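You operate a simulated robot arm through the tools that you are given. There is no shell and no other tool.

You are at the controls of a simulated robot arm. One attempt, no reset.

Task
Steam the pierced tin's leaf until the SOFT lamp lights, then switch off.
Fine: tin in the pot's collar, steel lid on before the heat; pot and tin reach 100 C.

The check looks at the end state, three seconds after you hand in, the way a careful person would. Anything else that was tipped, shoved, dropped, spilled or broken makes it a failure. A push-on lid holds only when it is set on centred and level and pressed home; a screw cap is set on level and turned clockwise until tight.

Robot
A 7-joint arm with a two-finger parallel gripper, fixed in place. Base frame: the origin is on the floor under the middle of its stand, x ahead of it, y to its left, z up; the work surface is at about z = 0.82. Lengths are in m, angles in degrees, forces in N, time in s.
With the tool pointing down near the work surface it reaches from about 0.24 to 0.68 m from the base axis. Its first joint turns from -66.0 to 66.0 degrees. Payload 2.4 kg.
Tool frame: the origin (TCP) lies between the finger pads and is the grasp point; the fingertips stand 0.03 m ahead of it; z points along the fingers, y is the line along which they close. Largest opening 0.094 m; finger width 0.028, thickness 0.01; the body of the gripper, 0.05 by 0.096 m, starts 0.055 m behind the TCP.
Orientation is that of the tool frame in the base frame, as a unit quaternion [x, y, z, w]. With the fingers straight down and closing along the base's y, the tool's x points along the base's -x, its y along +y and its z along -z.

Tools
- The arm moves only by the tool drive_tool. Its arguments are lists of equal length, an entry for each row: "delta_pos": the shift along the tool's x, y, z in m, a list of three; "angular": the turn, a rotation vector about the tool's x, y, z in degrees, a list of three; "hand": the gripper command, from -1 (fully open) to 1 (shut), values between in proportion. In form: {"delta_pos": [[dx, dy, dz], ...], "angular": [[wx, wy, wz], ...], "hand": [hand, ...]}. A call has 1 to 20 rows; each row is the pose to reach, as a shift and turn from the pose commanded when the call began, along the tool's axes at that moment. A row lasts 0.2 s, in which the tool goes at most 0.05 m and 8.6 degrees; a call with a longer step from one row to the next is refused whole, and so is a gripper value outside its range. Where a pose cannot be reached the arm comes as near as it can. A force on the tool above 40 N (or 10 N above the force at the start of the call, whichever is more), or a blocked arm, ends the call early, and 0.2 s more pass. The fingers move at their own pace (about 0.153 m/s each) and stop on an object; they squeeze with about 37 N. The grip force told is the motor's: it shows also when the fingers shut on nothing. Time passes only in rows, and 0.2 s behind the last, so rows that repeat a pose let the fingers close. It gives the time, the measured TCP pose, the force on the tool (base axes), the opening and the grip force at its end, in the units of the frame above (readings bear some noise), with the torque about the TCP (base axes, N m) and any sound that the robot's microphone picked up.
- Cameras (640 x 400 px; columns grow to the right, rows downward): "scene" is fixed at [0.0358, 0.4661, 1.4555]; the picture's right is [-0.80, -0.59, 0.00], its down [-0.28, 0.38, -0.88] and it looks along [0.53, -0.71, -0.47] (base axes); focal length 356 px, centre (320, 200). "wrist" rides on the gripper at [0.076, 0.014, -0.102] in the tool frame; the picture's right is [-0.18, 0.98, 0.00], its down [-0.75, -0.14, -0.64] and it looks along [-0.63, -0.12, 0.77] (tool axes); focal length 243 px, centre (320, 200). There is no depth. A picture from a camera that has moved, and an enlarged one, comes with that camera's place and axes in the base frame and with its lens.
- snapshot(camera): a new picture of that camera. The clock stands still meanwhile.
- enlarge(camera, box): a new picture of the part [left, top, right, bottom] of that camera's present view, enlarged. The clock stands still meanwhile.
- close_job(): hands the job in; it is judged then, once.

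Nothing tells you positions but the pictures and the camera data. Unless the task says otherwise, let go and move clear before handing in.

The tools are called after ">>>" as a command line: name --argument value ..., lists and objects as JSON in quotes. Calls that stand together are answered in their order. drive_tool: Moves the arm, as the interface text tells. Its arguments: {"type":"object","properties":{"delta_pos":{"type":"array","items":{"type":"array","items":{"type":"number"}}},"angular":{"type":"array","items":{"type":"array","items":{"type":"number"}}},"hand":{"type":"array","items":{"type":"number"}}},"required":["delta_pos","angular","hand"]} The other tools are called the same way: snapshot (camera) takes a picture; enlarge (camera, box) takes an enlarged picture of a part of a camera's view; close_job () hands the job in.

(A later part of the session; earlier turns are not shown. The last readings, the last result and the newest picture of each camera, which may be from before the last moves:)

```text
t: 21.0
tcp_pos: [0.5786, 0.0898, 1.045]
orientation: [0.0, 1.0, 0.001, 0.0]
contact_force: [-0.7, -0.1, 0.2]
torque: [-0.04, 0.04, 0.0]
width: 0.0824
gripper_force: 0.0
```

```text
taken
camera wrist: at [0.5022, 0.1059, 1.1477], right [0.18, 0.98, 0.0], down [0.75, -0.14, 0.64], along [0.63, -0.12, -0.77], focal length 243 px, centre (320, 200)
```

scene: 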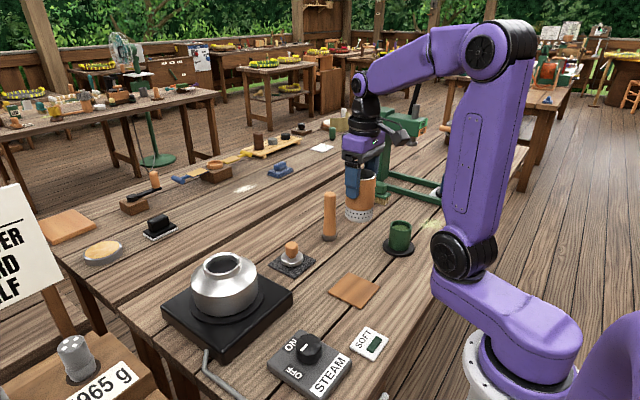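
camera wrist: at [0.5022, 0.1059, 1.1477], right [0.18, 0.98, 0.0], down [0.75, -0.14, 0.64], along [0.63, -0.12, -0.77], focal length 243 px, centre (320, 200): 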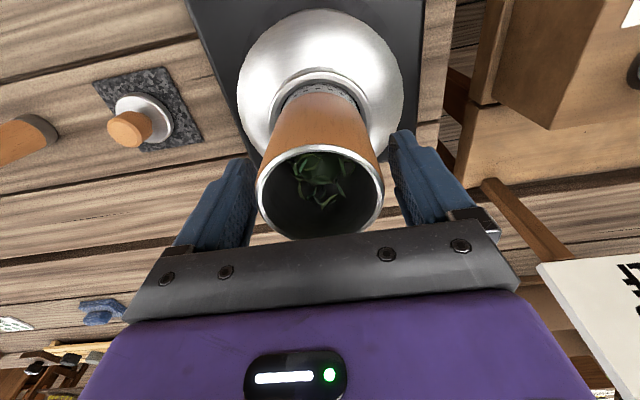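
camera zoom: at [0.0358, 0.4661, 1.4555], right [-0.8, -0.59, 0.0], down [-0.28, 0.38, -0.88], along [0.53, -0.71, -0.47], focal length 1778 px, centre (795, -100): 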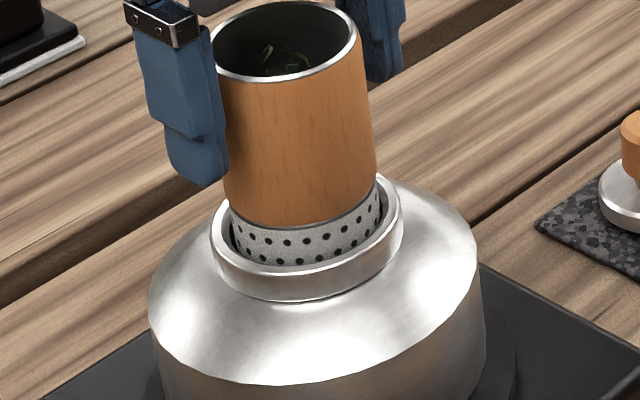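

The tin stands in the collar unassisted. I'll open fully and rise straight up, then check that it's upright and locate its rim.

>>> drive_tool --delta_pos '[[0, 0, 0], [0, 0, -0.02], [0, 0, -0.05], [0, 0, -0.08], [0, 0, -0.115], [0, 0, -0.115]]' --angular '[[0, 0, 0], [0, 0, 0], [0, 0, 0], [0, 0, 0], [0, 0, 0], [0, 0, 0]]' --hand '[-1, -1, -1, -1, -1, -1]'

>>> snapshot --camera "wrist"

>>> enlarge --camera "scene" --box '[165, 200, 325, 320]'

>>> enlarge --camera "wrist" --box '[240, 50, 400, 150]'

```text
t: 22.4
tcp_pos: [0.5801, 0.0905, 1.1603]
orientation: [0.0, 1.0, -0.001, 0.0]
contact_force: [0.4, 0.5, 0.1]
torque: [-0.02, 0.03, -0.02]
width: 0.0939
gripper_force: 0.0
```

```text
taken
camera wrist: at [0.5036, 0.1064, 1.2628], right [0.18, 0.98, 0.0], down [0.75, -0.14, 0.64], along [0.63, -0.12, -0.77], focal length 243 px, centre (320, 200)
```

wrist: 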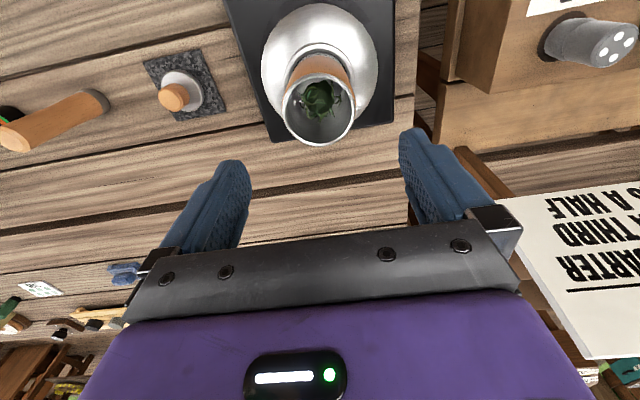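

```text
3.33 times, centred on (245, 260) of scene
camera zoom: at [0.0358, 0.4661, 1.4555], right [-0.8, -0.59, 0.0], down [-0.28, 0.38, -0.88], along [0.53, -0.71, -0.47], focal length 1185 px, centre (570, 0)
```

zoom: 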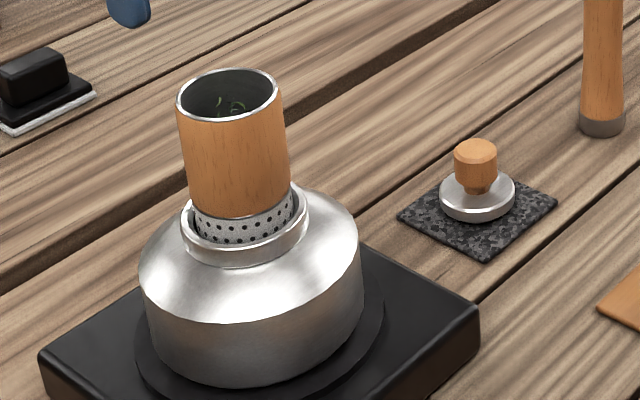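

```text
4.00 times, centred on (320, 100) of wrist
camera zoom: at [0.5036, 0.1064, 1.2628], right [0.18, 0.98, 0.0], down [0.75, -0.14, 0.64], along [0.63, -0.12, -0.77], focal length 970 px, centre (320, 600)
```

zoom: 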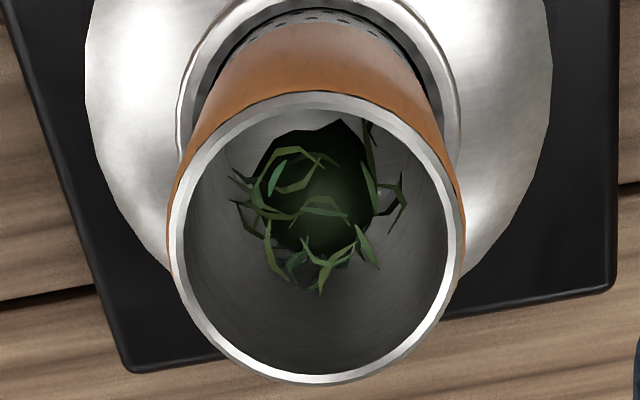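

The tin stands in the collar; I'll zoom in to judge whether it is truly upright and how evenly it is seated.

>>> enlarge --camera "scene" --box '[200, 210, 260, 270]'

>>> enlarge --camera "scene" --box '[205, 240, 255, 272]'

>>> enlarge --camera "wrist" --box '[270, 35, 370, 97]'

```text
6.67 times, centred on (230, 240) of scene
camera zoom: at [0.0358, 0.4661, 1.4555], right [-0.8, -0.59, 0.0], down [-0.28, 0.38, -0.88], along [0.53, -0.71, -0.47], focal length 2370 px, centre (920, -67)
```

zoom: 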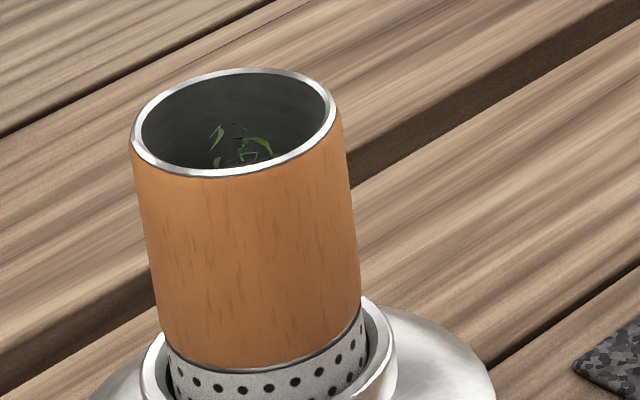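

```text
12.50 times, centred on (230, 256) of scene
camera zoom: at [0.0358, 0.4661, 1.4555], right [-0.8, -0.59, 0.0], down [-0.28, 0.38, -0.88], along [0.53, -0.71, -0.47], focal length 4445 px, centre (1445, -500)
```

zoom: 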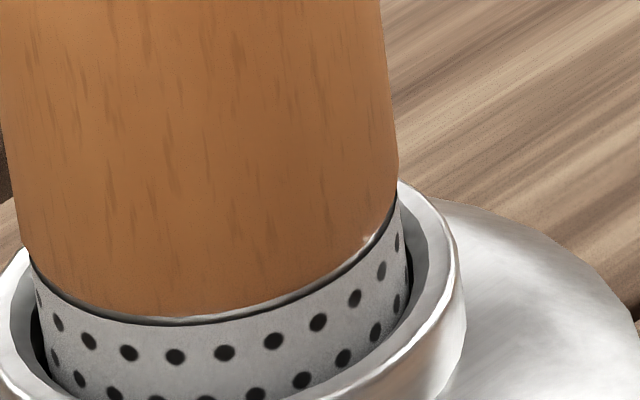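

```text
6.40 times, centred on (320, 66) of wrist
camera zoom: at [0.5036, 0.1064, 1.2628], right [0.18, 0.98, 0.0], down [0.75, -0.14, 0.64], along [0.63, -0.12, -0.77], focal length 1553 px, centre (320, 1058)
```

zoom: 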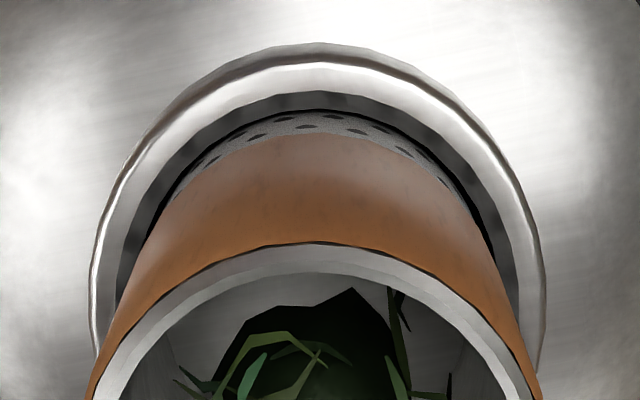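

The tin is upright (its edges match the vertical vanishing lines) and firmly seated. Next I'll move above the lid, at roughly (0.581, -0.138), and look.

>>> drive_tool --delta_pos '[[0, -0.04, 0], [0, -0.085, 0], [0, -0.13, 0], [-0.001, -0.175, 0.01], [-0.001, -0.215, 0.03], [-0.001, -0.2304, 0.07], [-0.001, -0.2304, 0.11], [-0.001, -0.2304, 0.14], [-0.001, -0.2304, 0.14]]' --angular '[[0, 0, 0], [0, 0, 0], [0, 0, 0], [0, 0, 0], [0, 0, 0], [0, 0, 0], [0, 0, 0], [0, 0, 0], [0, 0, 0]]' --hand '[-1, -1, -1, -1, -1, -1, -1, -1, -1]'

>>> snapshot --camera "wrist"

>>> enlarge --camera "wrist" --box '[240, 60, 400, 160]'

>>> snapshot --camera "scene"

```text
t: 24.4
tcp_pos: [0.5808, -0.1397, 1.0189]
orientation: [0.0, 1.0, 0.0, -0.001]
contact_force: [0.3, 0.1, 0.4]
torque: [-0.01, 0.02, -0.01]
width: 0.0941
gripper_force: 0.0
```

```text
taken
camera wrist: at [0.5038, -0.1242, 1.1222], right [0.18, 0.98, 0.0], down [0.75, -0.14, 0.64], along [0.63, -0.12, -0.77], focal length 243 px, centre (320, 200)
```

wrist: 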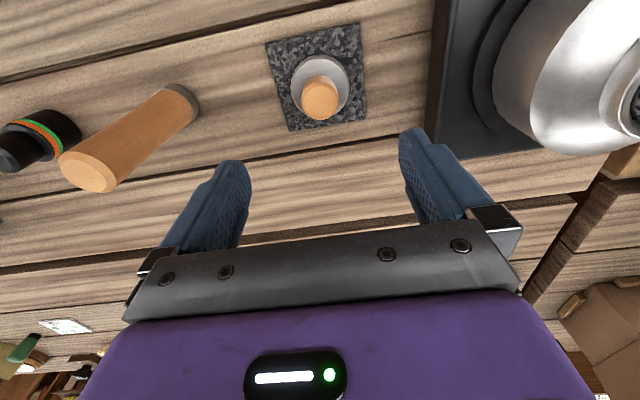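

```text
4.00 times, centred on (320, 110) of wrist
camera zoom: at [0.5038, -0.1242, 1.1222], right [0.18, 0.98, 0.0], down [0.75, -0.14, 0.64], along [0.63, -0.12, -0.77], focal length 970 px, centre (320, 560)
```

zoom: 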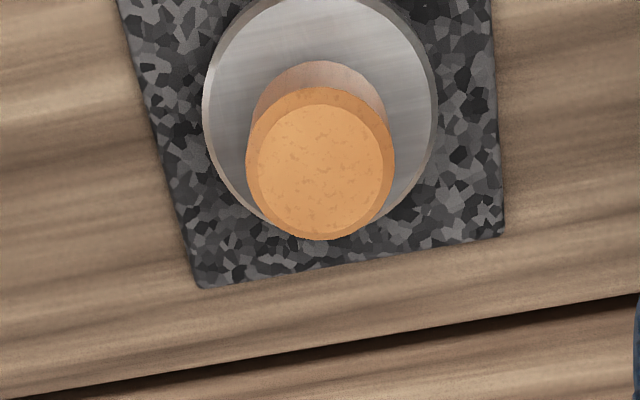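

```text
taken
```

scene: 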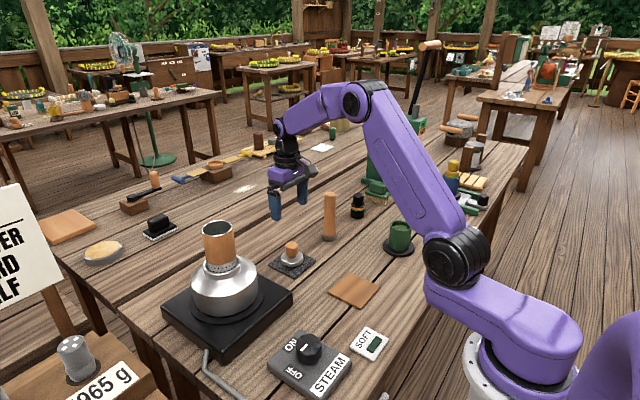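

The lid's knob is centred below the gripper (36 mm wide, top at about z = 0.883). I'll descend so the fingertips stay just above the lid's disc, and grip the knob.

>>> drive_tool --delta_pos '[[0, 0.0002, 0.03], [0, 0.0002, 0.06], [0, 0.0002, 0.09], [0, 0.0002, 0.115], [0, 0.0002, 0.13], [0, 0.0002, 0.136], [0, 0.0002, 0.136]]' --angular '[[0, 0, 0], [0, 0, 0], [0, 0, 0], [0, 0, 0], [0, 0, 0], [0, 0, 0], [0, 0, 0]]' --hand '[-1, -1, -1, -1, -1, -1, -1]'

>>> snapshot --camera "wrist"

>>> enlarge --camera "scene" --box '[240, 200, 340, 280]'

```text
t: 26.0
tcp_pos: [0.5787, -0.1395, 0.8831]
orientation: [0.0, 1.0, 0.0, 0.0]
contact_force: [-0.1, -0.2, -0.4]
torque: [0.03, 0.01, 0.02]
width: 0.0939
gripper_force: 0.2
```

```text
taken
camera wrist: at [0.5036, -0.1239, 0.9867], right [0.18, 0.98, 0.0], down [0.75, -0.14, 0.64], along [0.63, -0.12, -0.77], focal length 243 px, centre (320, 200)
```

wrist: 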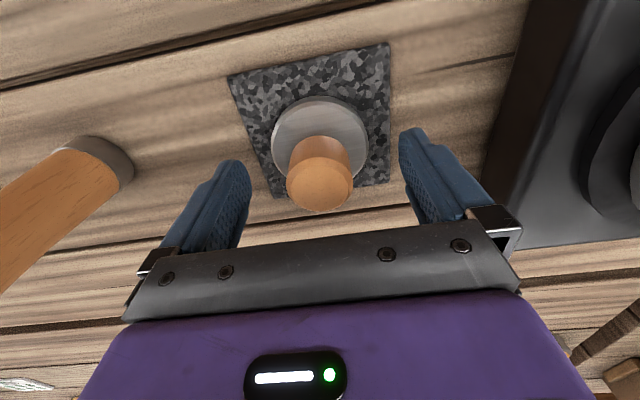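

```text
5.00 times, centred on (290, 240) of scene
camera zoom: at [0.0358, 0.4661, 1.4555], right [-0.8, -0.59, 0.0], down [-0.28, 0.38, -0.88], along [0.53, -0.71, -0.47], focal length 1778 px, centre (470, 0)
```

zoom: 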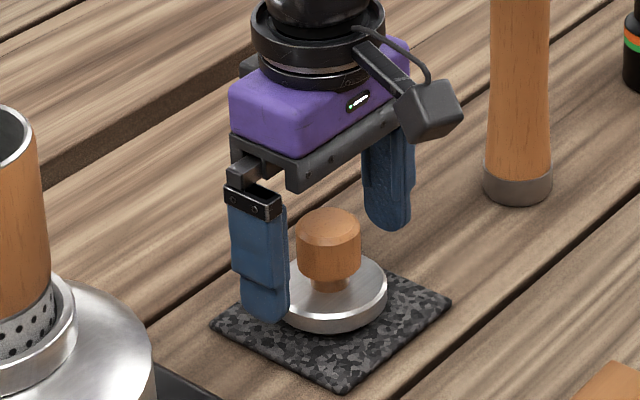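

Fingertips are level with the knob's base and clear of the disc. Closing on the knob, then lifting slightly.

>>> drive_tool --delta_pos '[[0, 0, 0], [0, 0, 0], [0, 0, 0], [0, 0, 0], [0, 0, 0]]' --angular '[[0, 0, 0], [0, 0, 0], [0, 0, 0], [0, 0, 0], [0, 0, 0]]' --hand '[0.2, 1, 1, 1, 1]'

>>> drive_tool --delta_pos '[[0, 0, -0.005], [0, 0, -0.015], [0, 0, -0.03], [0, 0, -0.04], [0, 0, -0.04]]' --angular '[[0, 0, 0], [0, 0, 0], [0, 0, 0], [0, 0, 0], [0, 0, 0]]' --hand '[1, 1, 1, 1, 1]'

>>> snapshot --camera "wrist"

>>> enlarge --camera "scene" --box '[240, 180, 340, 280]'

```text
t: 27.2
tcp_pos: [0.5804, -0.1394, 0.8833]
orientation: [0.0, 1.0, -0.001, 0.0]
contact_force: [1.3, 0.5, -0.5]
torque: [-0.01, 0.0, 0.02]
width: 0.0347
gripper_force: 36.8
```

```text
t: 28.4
tcp_pos: [0.5782, -0.1392, 0.9237]
orientation: [0.0, 1.0, 0.001, 0.0]
contact_force: [-0.7, 1.8, -0.8]
torque: [0.0, 0.01, -0.02]
width: 0.0347
gripper_force: 37.1
```

```text
taken
camera wrist: at [0.5035, -0.124, 1.0268], right [0.18, 0.98, 0.0], down [0.75, -0.14, 0.64], along [0.63, -0.12, -0.77], focal length 243 px, centre (320, 200)
```

wrist: 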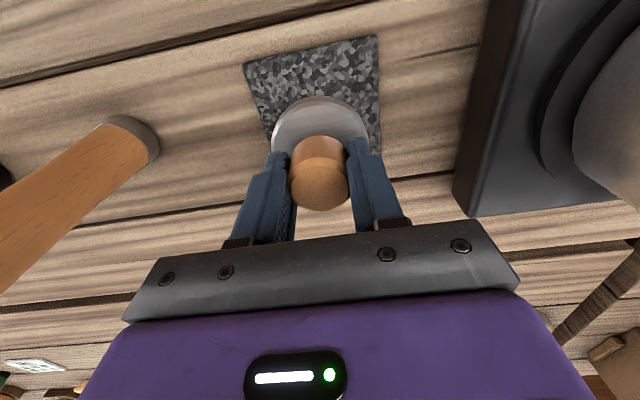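

```text
4.00 times, centred on (290, 230) of scene
camera zoom: at [0.0358, 0.4661, 1.4555], right [-0.8, -0.59, 0.0], down [-0.28, 0.38, -0.88], along [0.53, -0.71, -0.47], focal length 1422 px, centre (440, 80)
```

zoom: 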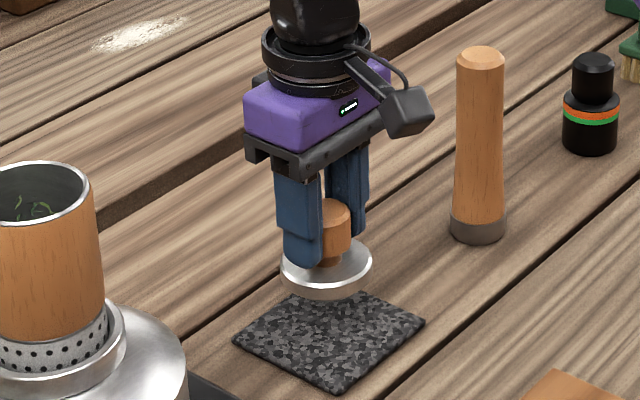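

The lid is gripped and hanging level. I'll zoom on it to learn its shape (rim or plug) before moving over.

>>> enlarge --camera "scene" --box '[300, 225, 345, 260]'

>>> enlarge --camera "wrist" --box '[255, 80, 385, 220]'

```text
11.43 times, centred on (322, 242) of scene
camera zoom: at [0.0358, 0.4661, 1.4555], right [-0.8, -0.59, 0.0], down [-0.28, 0.38, -0.88], along [0.53, -0.71, -0.47], focal length 4064 px, centre (291, -286)
```

zoom: 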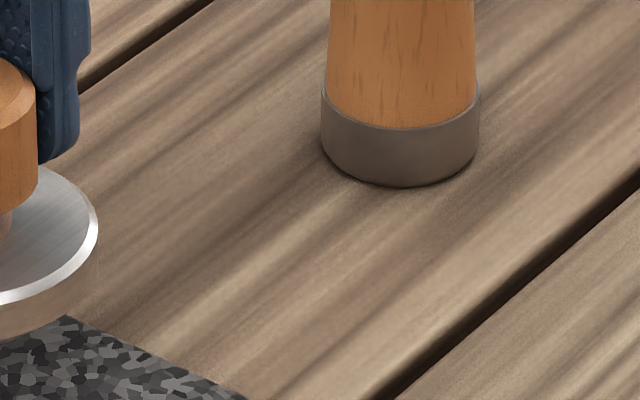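

```text
2.86 times, centred on (320, 150) of wrist
camera zoom: at [0.5035, -0.124, 1.0268], right [0.18, 0.98, 0.0], down [0.75, -0.14, 0.64], along [0.63, -0.12, -0.77], focal length 693 px, centre (320, 343)
```

zoom: 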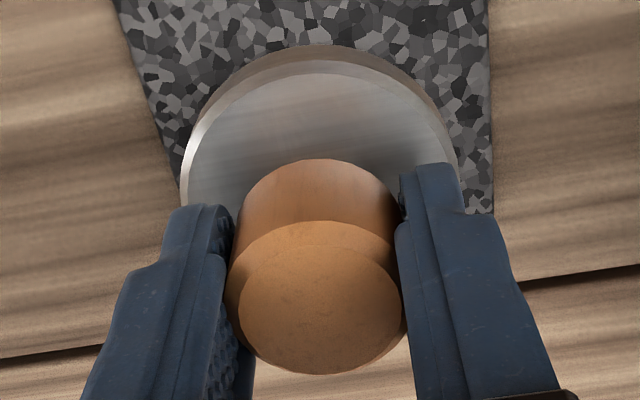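

The lid is a disc with a chamfered edge, possibly with a plug underneath. I'll raise it high so the fixed camera sees it from the side.

>>> drive_tool --delta_pos '[[0.0, 0.0, -0.04], [0.01, 0.0, -0.085], [0.025, 0.02, -0.12], [0.045, 0.04, -0.16], [0.065, 0.06, -0.2], [0.085, 0.08, -0.24], [0.105, 0.1, -0.28], [0.12, 0.12, -0.32], [0.13, 0.13, -0.355], [0.13, 0.13, -0.355]]' --angular '[[0, 0, 0], [0, 0, 0], [0, 0, 0], [0, 0, 0], [0, 0, 0], [0, 0, 0], [0, 0, 0], [0, 0, 0], [0, 0, 0], [0, 0, 0]]' --hand '[1, 1, 1, 1, 1, 1, 1, 1, 1, 1]'

>>> snapshot --camera "scene"

```text
t: 30.6
tcp_pos: [0.4483, -0.0105, 1.2796]
orientation: [0.0, 1.0, 0.0, 0.0]
contact_force: [0.7, -0.1, 0.2]
torque: [0.0, 0.02, 0.04]
width: 0.0349
gripper_force: 37.4
```

```text
taken
```

scene: 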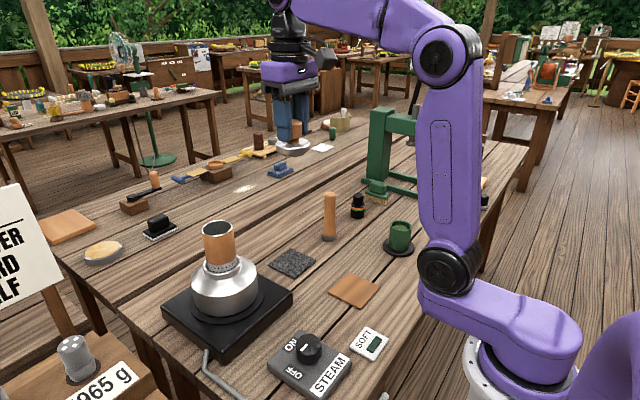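

>>> enlarge --camera "scene" --box '[260, 85, 330, 165]'

>>> enlarge --camera "scene" --box '[195, 215, 265, 285]'

```text
5.00 times, centred on (295, 125) of scene
camera zoom: at [0.0358, 0.4661, 1.4555], right [-0.8, -0.59, 0.0], down [-0.28, 0.38, -0.88], along [0.53, -0.71, -0.47], focal length 1778 px, centre (445, 575)
```

zoom: 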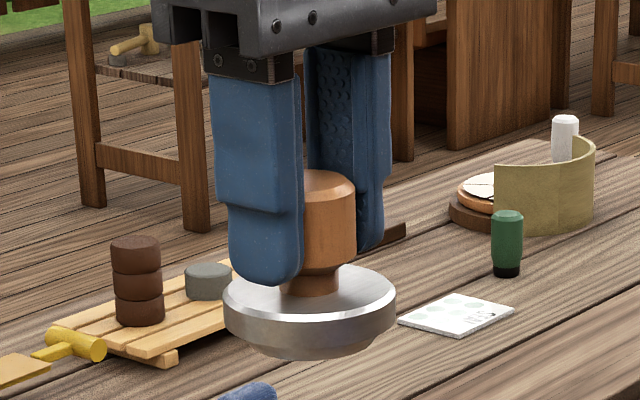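

```text
5.71 times, centred on (230, 250) of scene
camera zoom: at [0.0358, 0.4661, 1.4555], right [-0.8, -0.59, 0.0], down [-0.28, 0.38, -0.88], along [0.53, -0.71, -0.47], focal length 2032 px, centre (834, -86)
```

zoom: 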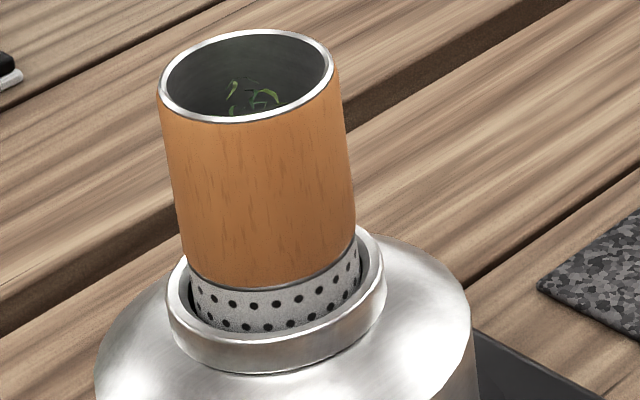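

The lid has a shallow plug under its disc, which must enter the tin's mouth. I'll carry it to just above the tin's rim, which I place at (0.578, 0.092, 1.058).

>>> drive_tool --delta_pos '[[-0.025, 0.02, 0.0], [-0.055, 0.042, 0.01], [-0.085, 0.064, 0.02], [-0.11, 0.085, 0.04], [-0.128, 0.0998, 0.07], [-0.128, 0.0998, 0.1], [-0.128, 0.0998, 0.125], [-0.128, 0.0998, 0.125]]' --angular '[[0, 0, 0], [0, 0, 0], [0, 0, 0], [0, 0, 0], [0, 0, 0], [0, 0, 0], [0, 0, 0], [0, 0, 0]]' --hand '[1, 1, 1, 1, 1, 1, 1, 1]'

>>> snapshot --camera "wrist"

>>> enlarge --camera "wrist" --box '[250, 60, 390, 150]'

>>> enlarge --camera "scene" --box '[180, 190, 260, 270]'

```text
t: 32.4
tcp_pos: [0.5779, 0.0892, 1.1525]
orientation: [0.0, 1.0, 0.0, 0.0]
contact_force: [-0.5, 0.3, -0.3]
torque: [-0.01, 0.03, 0.02]
width: 0.0346
gripper_force: 36.9
```

```text
taken
camera wrist: at [0.5013, 0.1049, 1.2563], right [0.18, 0.98, 0.0], down [0.75, -0.14, 0.64], along [0.63, -0.12, -0.77], focal length 243 px, centre (320, 200)
```

wrist: 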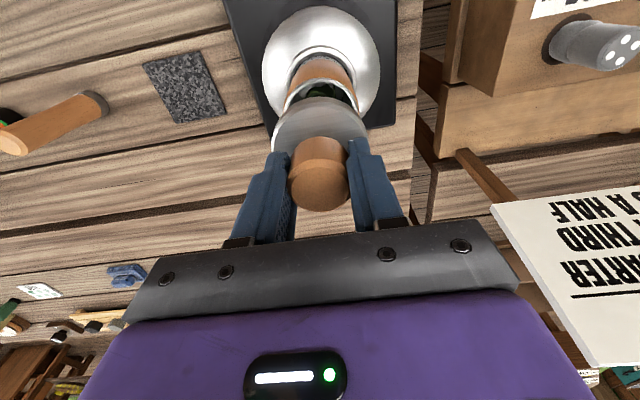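

```text
4.44 times, centred on (320, 105) of wrist
camera zoom: at [0.5013, 0.1049, 1.2563], right [0.18, 0.98, 0.0], down [0.75, -0.14, 0.64], along [0.63, -0.12, -0.77], focal length 1078 px, centre (320, 622)
```

zoom: 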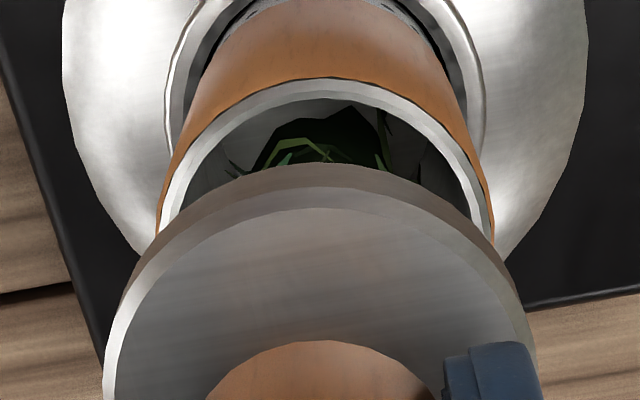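

```text
5.00 times, centred on (220, 230) of scene
camera zoom: at [0.0358, 0.4661, 1.4555], right [-0.8, -0.59, 0.0], down [-0.28, 0.38, -0.88], along [0.53, -0.71, -0.47], focal length 1778 px, centre (820, 50)
```

zoom: 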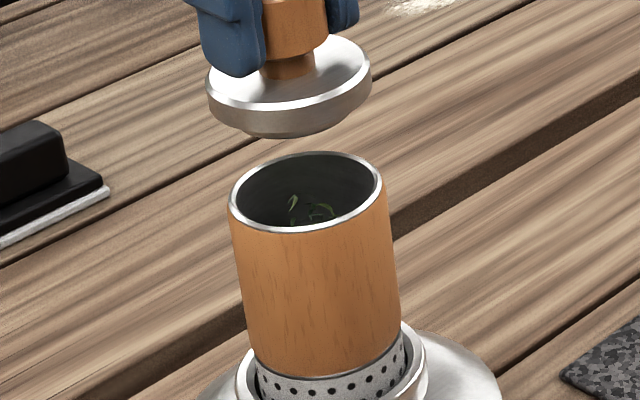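

Lid is about 0.9 mm short in +y relative to the tin by both views. I'll correct and lower until just above the rim.

>>> drive_tool --delta_pos '[[-0.0003, 0.0009, 0.005], [-0.0003, 0.0009, 0.012], [-0.0003, 0.0009, 0.019], [-0.0003, 0.0009, 0.025], [-0.0003, 0.0009, 0.025]]' --angular '[[0, 0, 0], [0, 0, 0], [0, 0, 0], [0, 0, 0], [0, 0, 0]]' --hand '[1, 1, 1, 1, 1]'

>>> enlarge --camera "wrist" --box '[250, 60, 390, 150]'

>>> enlarge --camera "scene" --box '[195, 195, 255, 255]'

```text
t: 33.6
tcp_pos: [0.5777, 0.0917, 1.1277]
orientation: [0.001, 1.0, 0.0, 0.0]
contact_force: [-0.3, 0.1, -0.7]
torque: [-0.03, 0.01, 0.01]
width: 0.0347
gripper_force: 36.9
```

```text
4.44 times, centred on (320, 105) of wrist
camera zoom: at [0.5013, 0.1066, 1.2317], right [0.18, 0.98, 0.0], down [0.75, -0.14, 0.64], along [0.63, -0.12, -0.77], focal length 1078 px, centre (320, 622)
```

zoom: 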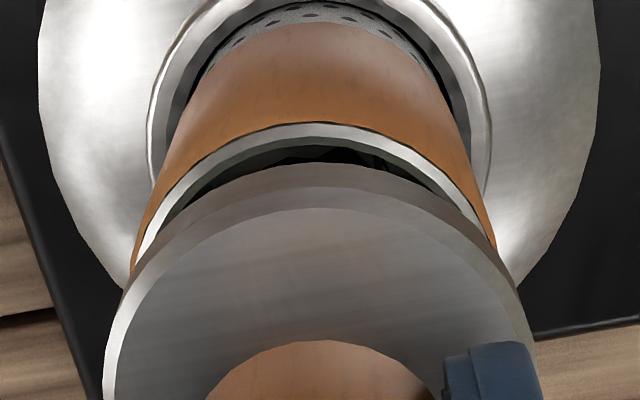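

```text
6.67 times, centred on (225, 225) of scene
camera zoom: at [0.0358, 0.4661, 1.4555], right [-0.8, -0.59, 0.0], down [-0.28, 0.38, -0.88], along [0.53, -0.71, -0.47], focal length 2370 px, centre (953, 33)
```

zoom: 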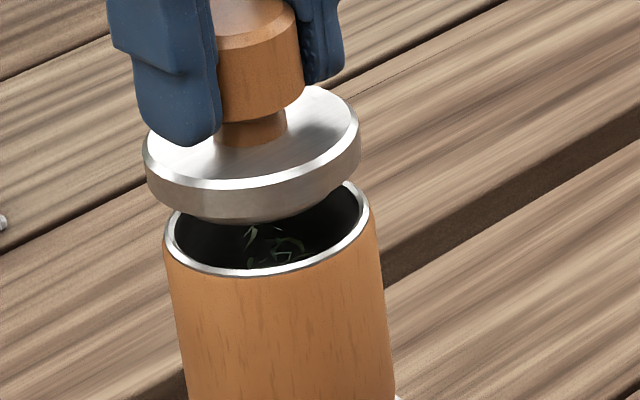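

Within about half a millimetre now (lid slightly toward +y). I'll correct by 0.5 mm and lower onto the rim, watching the force.

>>> drive_tool --delta_pos '[[0, -0.0006, 0.0], [0, -0.0006, 0.003], [0, -0.0006, 0.006], [0, -0.0006, 0.008], [0, -0.0006, 0.008]]' --angular '[[0, 0, 0], [0, 0, 0], [0, 0, 0], [0, 0, 0], [0, 0, 0]]' --hand '[1, 1, 1, 1, 1]'

>>> enlarge --camera "wrist" --box '[250, 60, 390, 150]'

>>> enlarge --camera "scene" --box '[195, 195, 255, 255]'

```text
t: 34.8
tcp_pos: [0.5785, 0.0905, 1.1211]
orientation: [0.0, 1.0, 0.001, 0.0]
contact_force: [0.3, -0.2, -0.8]
torque: [-0.03, 0.0, 0.01]
width: 0.0348
gripper_force: 36.7
```

```text
4.44 times, centred on (320, 105) of wrist
camera zoom: at [0.5018, 0.1059, 1.2238], right [0.18, 0.98, 0.0], down [0.75, -0.14, 0.64], along [0.63, -0.12, -0.77], focal length 1078 px, centre (320, 622)
```

zoom: 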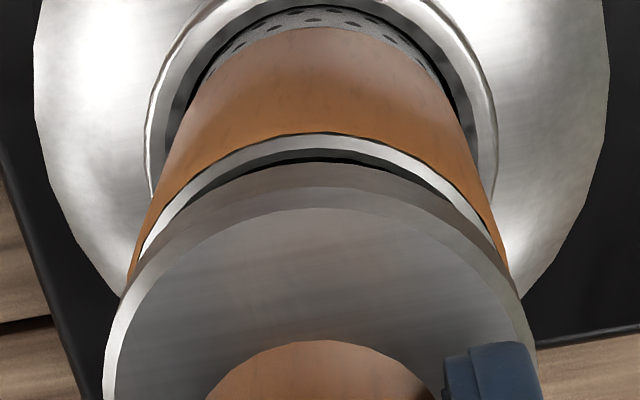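

```text
6.67 times, centred on (225, 225) of scene
camera zoom: at [0.0358, 0.4661, 1.4555], right [-0.8, -0.59, 0.0], down [-0.28, 0.38, -0.88], along [0.53, -0.71, -0.47], focal length 2370 px, centre (953, 33)
```

zoom: 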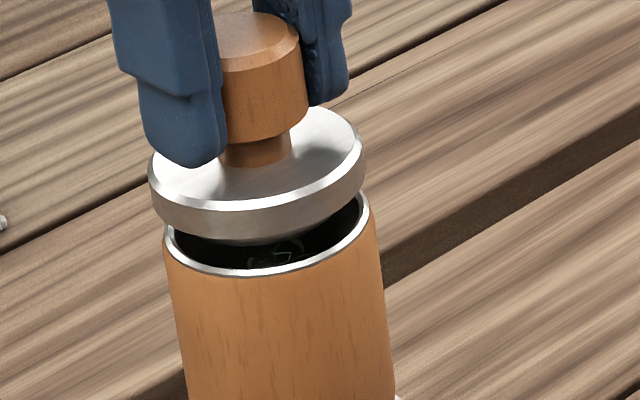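

Aligned to within ~0.3 mm in both views. Lowering slowly until the plug enters and meets resistance.

>>> drive_tool --delta_pos '[[0, 0, 0.0015], [0, 0, 0.003], [0, 0, 0.0045], [0, 0, 0.006]]' --angular '[[0, 0, 0], [0, 0, 0], [0, 0, 0], [0, 0, 0]]' --hand '[1, 1, 1, 1]'

>>> enlarge --camera "scene" --box '[195, 195, 255, 255]'

>>> enlarge --camera "wrist" --box '[250, 60, 390, 150]'

```text
t: 35.8
tcp_pos: [0.5777, 0.0898, 1.1144]
orientation: [0.0, 1.0, 0.0, 0.0]
contact_force: [0.0, 0.1, -0.9]
torque: [-0.02, 0.0, -0.02]
width: 0.0349
gripper_force: 37.0
```

```text
6.67 times, centred on (225, 225) of scene
camera zoom: at [0.0358, 0.4661, 1.4555], right [-0.8, -0.59, 0.0], down [-0.28, 0.38, -0.88], along [0.53, -0.71, -0.47], focal length 2370 px, centre (953, 33)
```

zoom: 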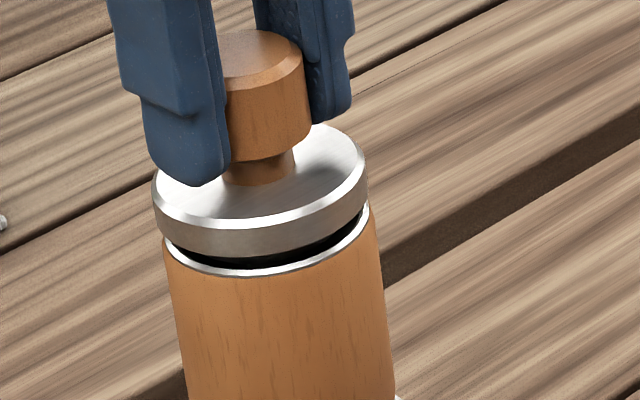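

```text
4.44 times, centred on (320, 105) of wrist
camera zoom: at [0.5016, 0.1059, 1.2175], right [0.18, 0.98, 0.0], down [0.75, -0.14, 0.64], along [0.63, -0.12, -0.77], focal length 1078 px, centre (320, 622)
```

zoom: 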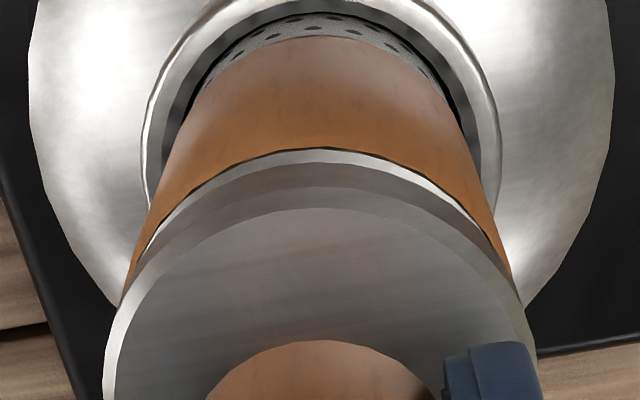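

The plug is entering the mouth with no side load. Continuing down.

>>> drive_tool --delta_pos '[[0, 0, 0.001], [0, 0, 0.002], [0, 0, 0.003], [0, 0, 0.004], [0, 0, 0.005]]' --angular '[[0, 0, 0], [0, 0, 0], [0, 0, 0], [0, 0, 0], [0, 0, 0]]' --hand '[1, 1, 1, 1, 1]'

>>> enlarge --camera "scene" --box '[195, 195, 255, 255]'

>>> enlarge --camera "wrist" --box '[250, 60, 390, 150]'

```text
t: 37.0
tcp_pos: [0.5774, 0.0908, 1.1102]
orientation: [0.001, 1.0, 0.001, 0.0]
contact_force: [-0.9, -0.3, -0.7]
torque: [0.0, -0.02, -0.02]
width: 0.0346
gripper_force: 37.2
```

```text
6.67 times, centred on (225, 225) of scene
camera zoom: at [0.0358, 0.4661, 1.4555], right [-0.8, -0.59, 0.0], down [-0.28, 0.38, -0.88], along [0.53, -0.71, -0.47], focal length 2370 px, centre (953, 33)
```

zoom: 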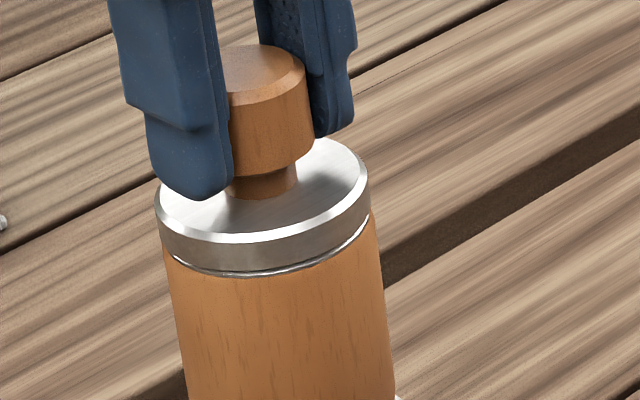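

```text
4.44 times, centred on (320, 105) of wrist
camera zoom: at [0.5015, 0.1057, 1.2125], right [0.18, 0.98, 0.0], down [0.75, -0.14, 0.64], along [0.63, -0.12, -0.77], focal length 1078 px, centre (320, 622)
```

zoom: 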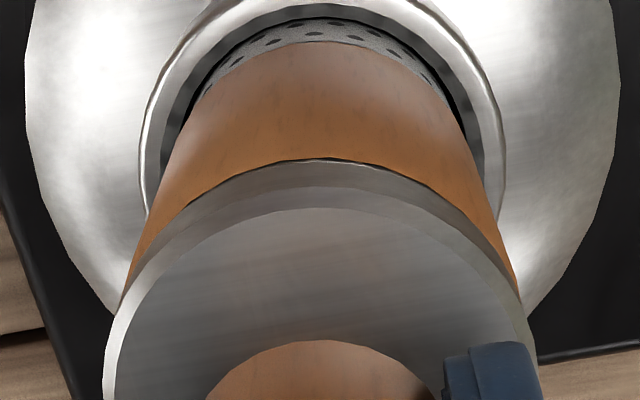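

Only a millimetre or two remains. Now pressing home in small steps.

>>> drive_tool --delta_pos '[[0, 0, 0.001], [0, 0, 0.002], [0, 0, 0.003], [0, 0, 0.004]]' --angular '[[0, 0, 0], [0, 0, 0], [0, 0, 0], [0, 0, 0]]' --hand '[1, 1, 1, 1]'

>>> enlarge --camera "scene" --box '[195, 195, 255, 255]'

```text
t: 38.0
tcp_pos: [0.5793, 0.0895, 1.1077]
orientation: [0.0, 1.0, 0.001, 0.002]
contact_force: [-7.4, -1.6, 20.6]
torque: [-0.12, -0.23, -0.07]
width: 0.0347
gripper_force: 37.0
```

```text
6.67 times, centred on (225, 225) of scene
camera zoom: at [0.0352, 0.466, 1.4556], right [-0.8, -0.59, 0.0], down [-0.28, 0.38, -0.88], along [0.53, -0.71, -0.47], focal length 2370 px, centre (953, 33)
```

zoom: 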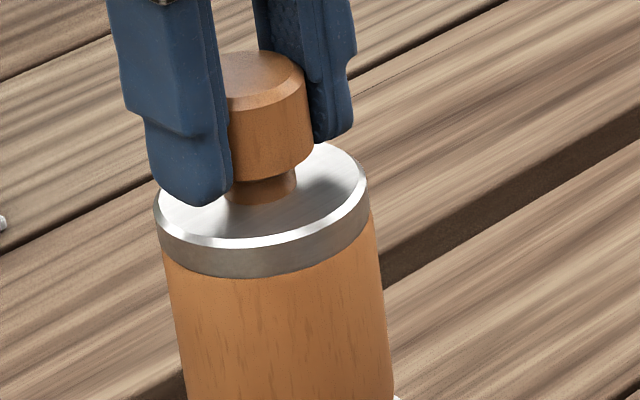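

The lid is down on the rim with ~21 N; there's a small -7 N side load, so I'll ease 0.7 mm toward the base and press more firmly.

>>> drive_tool --delta_pos '[[0.0007, 0, 0.0], [0.0007, 0, 0.0008], [0.0007, 0, 0.0016], [0.0007, 0, 0.0022]]' --angular '[[0, 0, 0], [0, 0, 0], [0, 0, 0], [0, 0, 0]]' --hand '[1, 1, 1, 1]'

>>> enlarge --camera "scene" --box '[195, 195, 255, 275]'

>>> enlarge --camera "wrist" --box '[250, 40, 390, 150]'

```text
t: 39.0
tcp_pos: [0.5781, 0.0898, 1.1054]
orientation: [0.001, 1.0, 0.0, 0.003]
contact_force: [1.7, -1.5, 30.6]
torque: [-0.29, -0.11, -0.04]
width: 0.0346
gripper_force: 37.5
```

```text
5.00 times, centred on (225, 235) of scene
camera zoom: at [0.0353, 0.466, 1.4556], right [-0.8, -0.59, 0.0], down [-0.28, 0.38, -0.88], along [0.53, -0.71, -0.47], focal length 1778 px, centre (795, 25)
```

zoom: 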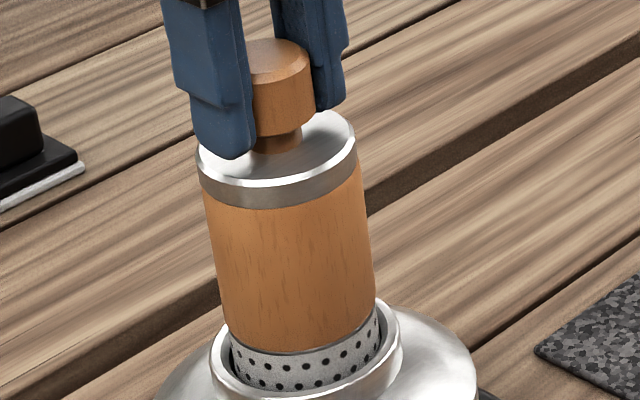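

```text
3.64 times, centred on (320, 95) of wrist
camera zoom: at [0.5006, 0.1057, 1.208], right [0.18, 0.98, 0.0], down [0.75, -0.14, 0.65], along [0.64, -0.12, -0.76], focal length 882 px, centre (320, 582)
```

zoom: 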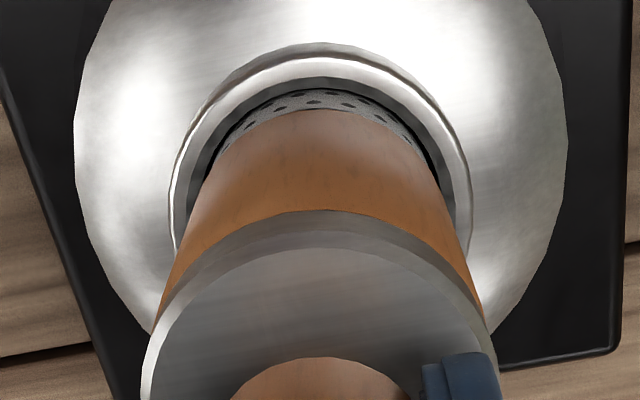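

The lid is flush with ~31 N and almost no side load. One slightly firmer press and hold to be sure it is home.

>>> drive_tool --delta_pos '[[0, 0, 0.0005], [0, 0, 0.0009], [0, 0, 0.0009]]' --angular '[[0, 0, 0], [0, 0, 0], [0, 0, 0]]' --hand '[1, 1, 1]'

>>> enlarge --camera "scene" --box '[205, 205, 245, 245]'

```text
t: 39.8
tcp_pos: [0.5777, 0.0903, 1.1048]
orientation: [-0.001, 1.0, 0.0, 0.003]
contact_force: [2.0, -2.0, 29.1]
torque: [-0.36, -0.19, -0.06]
width: 0.0348
gripper_force: 37.1
```

```text
10.00 times, centred on (225, 225) of scene
camera zoom: at [0.0353, 0.4659, 1.4556], right [-0.8, -0.59, 0.0], down [-0.28, 0.38, -0.88], along [0.53, -0.71, -0.47], focal length 3556 px, centre (1270, -50)
```

zoom: 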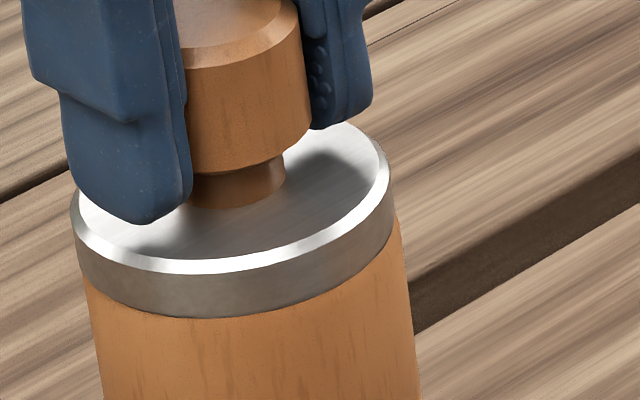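

The lid sits flush all round and no longer moves (fingers slip on the knob at ~30 N). I'll relax, release the knob, rise, and then push once on the knob's top with closed fingers to be certain it's home.

>>> drive_tool --delta_pos '[[0, 0, -0.002], [0, 0, -0.0035], [0, 0, -0.0035], [0, 0, -0.0035], [0, 0, -0.0035], [0, 0, -0.0035]]' --angular '[[0, 0, 0], [0, 0, 0], [0, 0, 0], [0, 0, 0], [0, 0, 0], [0, 0, 0]]' --hand '[1, 1, 0.0, -0.4, -0.4, -0.4]'

>>> snapshot --camera "wrist"

>>> enlarge --camera "scene" --box '[195, 195, 255, 255]'

```text
t: 41.2
tcp_pos: [0.5766, 0.0905, 1.1062]
orientation: [0.001, 1.0, 0.001, 0.0]
contact_force: [-0.1, -1.3, -0.8]
torque: [0.01, -0.01, -0.01]
width: 0.0658
gripper_force: 0.1
```

```text
taken
camera wrist: at [0.5009, 0.1059, 1.209], right [0.18, 0.98, 0.0], down [0.75, -0.14, 0.64], along [0.63, -0.12, -0.77], focal length 243 px, centre (320, 200)
```

wrist: 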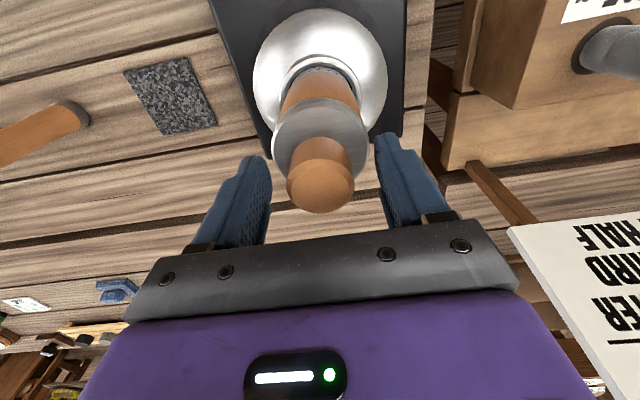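

```text
6.67 times, centred on (225, 225) of scene
camera zoom: at [0.0358, 0.4661, 1.4555], right [-0.8, -0.59, 0.0], down [-0.28, 0.38, -0.88], along [0.53, -0.71, -0.47], focal length 2370 px, centre (953, 33)
```

zoom: 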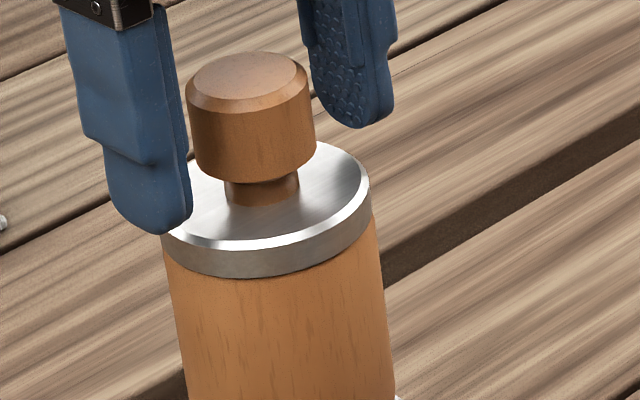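

Released cleanly; the lid stays flush. Rising and closing the fingers for a centred push.

>>> drive_tool --delta_pos '[[0, 0, -0.01], [0, 0, -0.035], [0, 0, -0.06], [0, 0, -0.06], [0, 0, -0.06], [0, 0, -0.06], [0, 0, -0.06]]' --angular '[[0, 0, 0], [0, 0, 0], [0, 0, 0], [0, 0, 0], [0, 0, 0], [0, 0, 0], [0, 0, 0]]' --hand '[-0.4, -0.4, -0.4, 0.3, 1, 1, 1]'

>>> snapshot --camera "wrist"

>>> enlarge --camera "scene" --box '[185, 175, 265, 275]'

>>> enlarge --camera "scene" --box '[205, 210, 245, 245]'

```text
t: 42.8
tcp_pos: [0.5774, 0.089, 1.1664]
orientation: [0.0, 1.0, 0.0, 0.0]
contact_force: [0.4, -0.1, -0.7]
torque: [0.01, 0.01, -0.04]
width: 0.0
gripper_force: 33.2
```

```text
taken
camera wrist: at [0.5009, 0.1057, 1.2689], right [0.18, 0.98, 0.0], down [0.75, -0.14, 0.64], along [0.63, -0.12, -0.77], focal length 243 px, centre (320, 200)
```

wrist: 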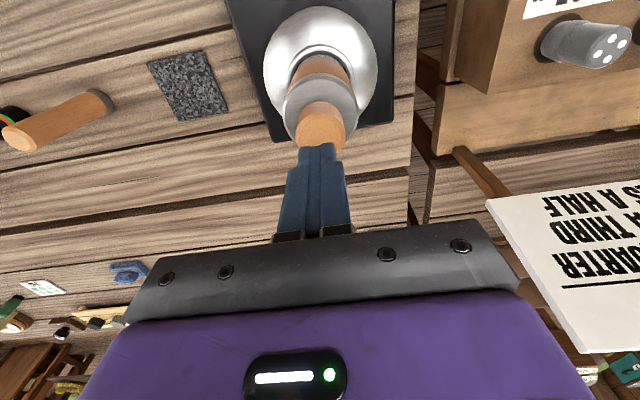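

```text
4.00 times, centred on (225, 225) of scene
camera zoom: at [0.0358, 0.4661, 1.4555], right [-0.8, -0.59, 0.0], down [-0.28, 0.38, -0.88], along [0.53, -0.71, -0.47], focal length 1422 px, centre (700, 100)
```

zoom: 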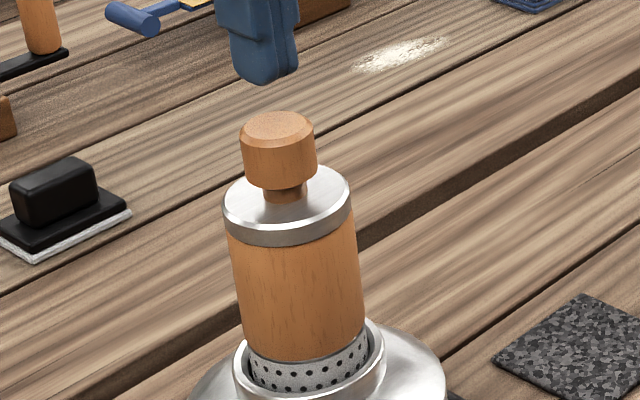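

```text
11.43 times, centred on (225, 228) of scene
camera zoom: at [0.0358, 0.4661, 1.4555], right [-0.8, -0.59, 0.0], down [-0.28, 0.38, -0.88], along [0.53, -0.71, -0.47], focal length 4064 px, centre (1406, -114)
```

zoom: 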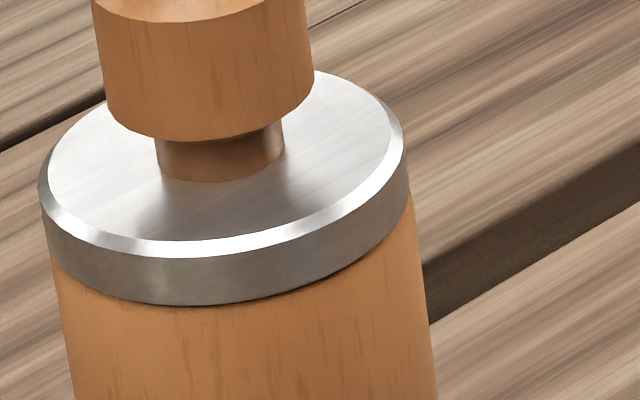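

The lid is centred and flush. I'll bring closed fingertips down on the knob's top for one firm, centred push.

>>> drive_tool --delta_pos '[[-0.001, 0, 0.01], [-0.001, 0, 0.02], [-0.001, 0, 0.025], [-0.001, 0, 0.028], [-0.001, 0, 0.0295]]' --angular '[[0, 0, 0], [0, 0, 0], [0, 0, 0], [0, 0, 0], [0, 0, 0]]' --hand '[1, 1, 1, 1, 1]'

>>> enlarge --camera "scene" --box '[195, 185, 255, 255]'

```text
t: 44.0
tcp_pos: [0.5791, 0.0891, 1.1397]
orientation: [-0.001, 1.0, 0.001, 0.005]
contact_force: [-4.0, 0.0, 32.2]
torque: [0.01, 0.03, -0.04]
width: 0.0
gripper_force: 33.3
```

```text
5.71 times, centred on (225, 220) of scene
camera zoom: at [0.035, 0.466, 1.4556], right [-0.8, -0.59, 0.0], down [-0.28, 0.38, -0.88], along [0.53, -0.71, -0.47], focal length 2032 px, centre (863, 86)
```

zoom: 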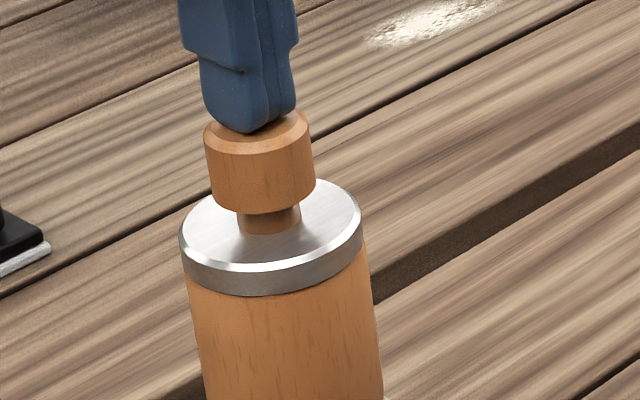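

>>> drive_tool --delta_pos '[[0.0003, 0, 0.0005], [0.0003, 0, 0.001], [0.0003, 0, 0.001]]' --angular '[[0, 0, 0], [0, 0, 0], [0, 0, 0]]' --hand '[1, 1, 1]'

>>> enlarge --camera "scene" --box '[205, 210, 245, 245]'

```text
t: 44.8
tcp_pos: [0.5787, 0.0917, 1.1407]
orientation: [0.0, 1.0, 0.0, 0.005]
contact_force: [-5.0, -0.7, 39.2]
torque: [0.04, 0.16, 0.04]
width: 0.0001
gripper_force: 32.3
```

```text
11.43 times, centred on (225, 228) of scene
camera zoom: at [0.0349, 0.466, 1.4556], right [-0.8, -0.59, 0.0], down [-0.28, 0.38, -0.88], along [0.53, -0.71, -0.47], focal length 4064 px, centre (1406, -114)
```

zoom: 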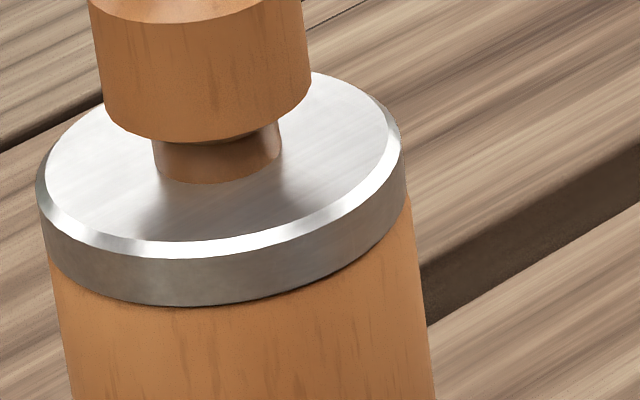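

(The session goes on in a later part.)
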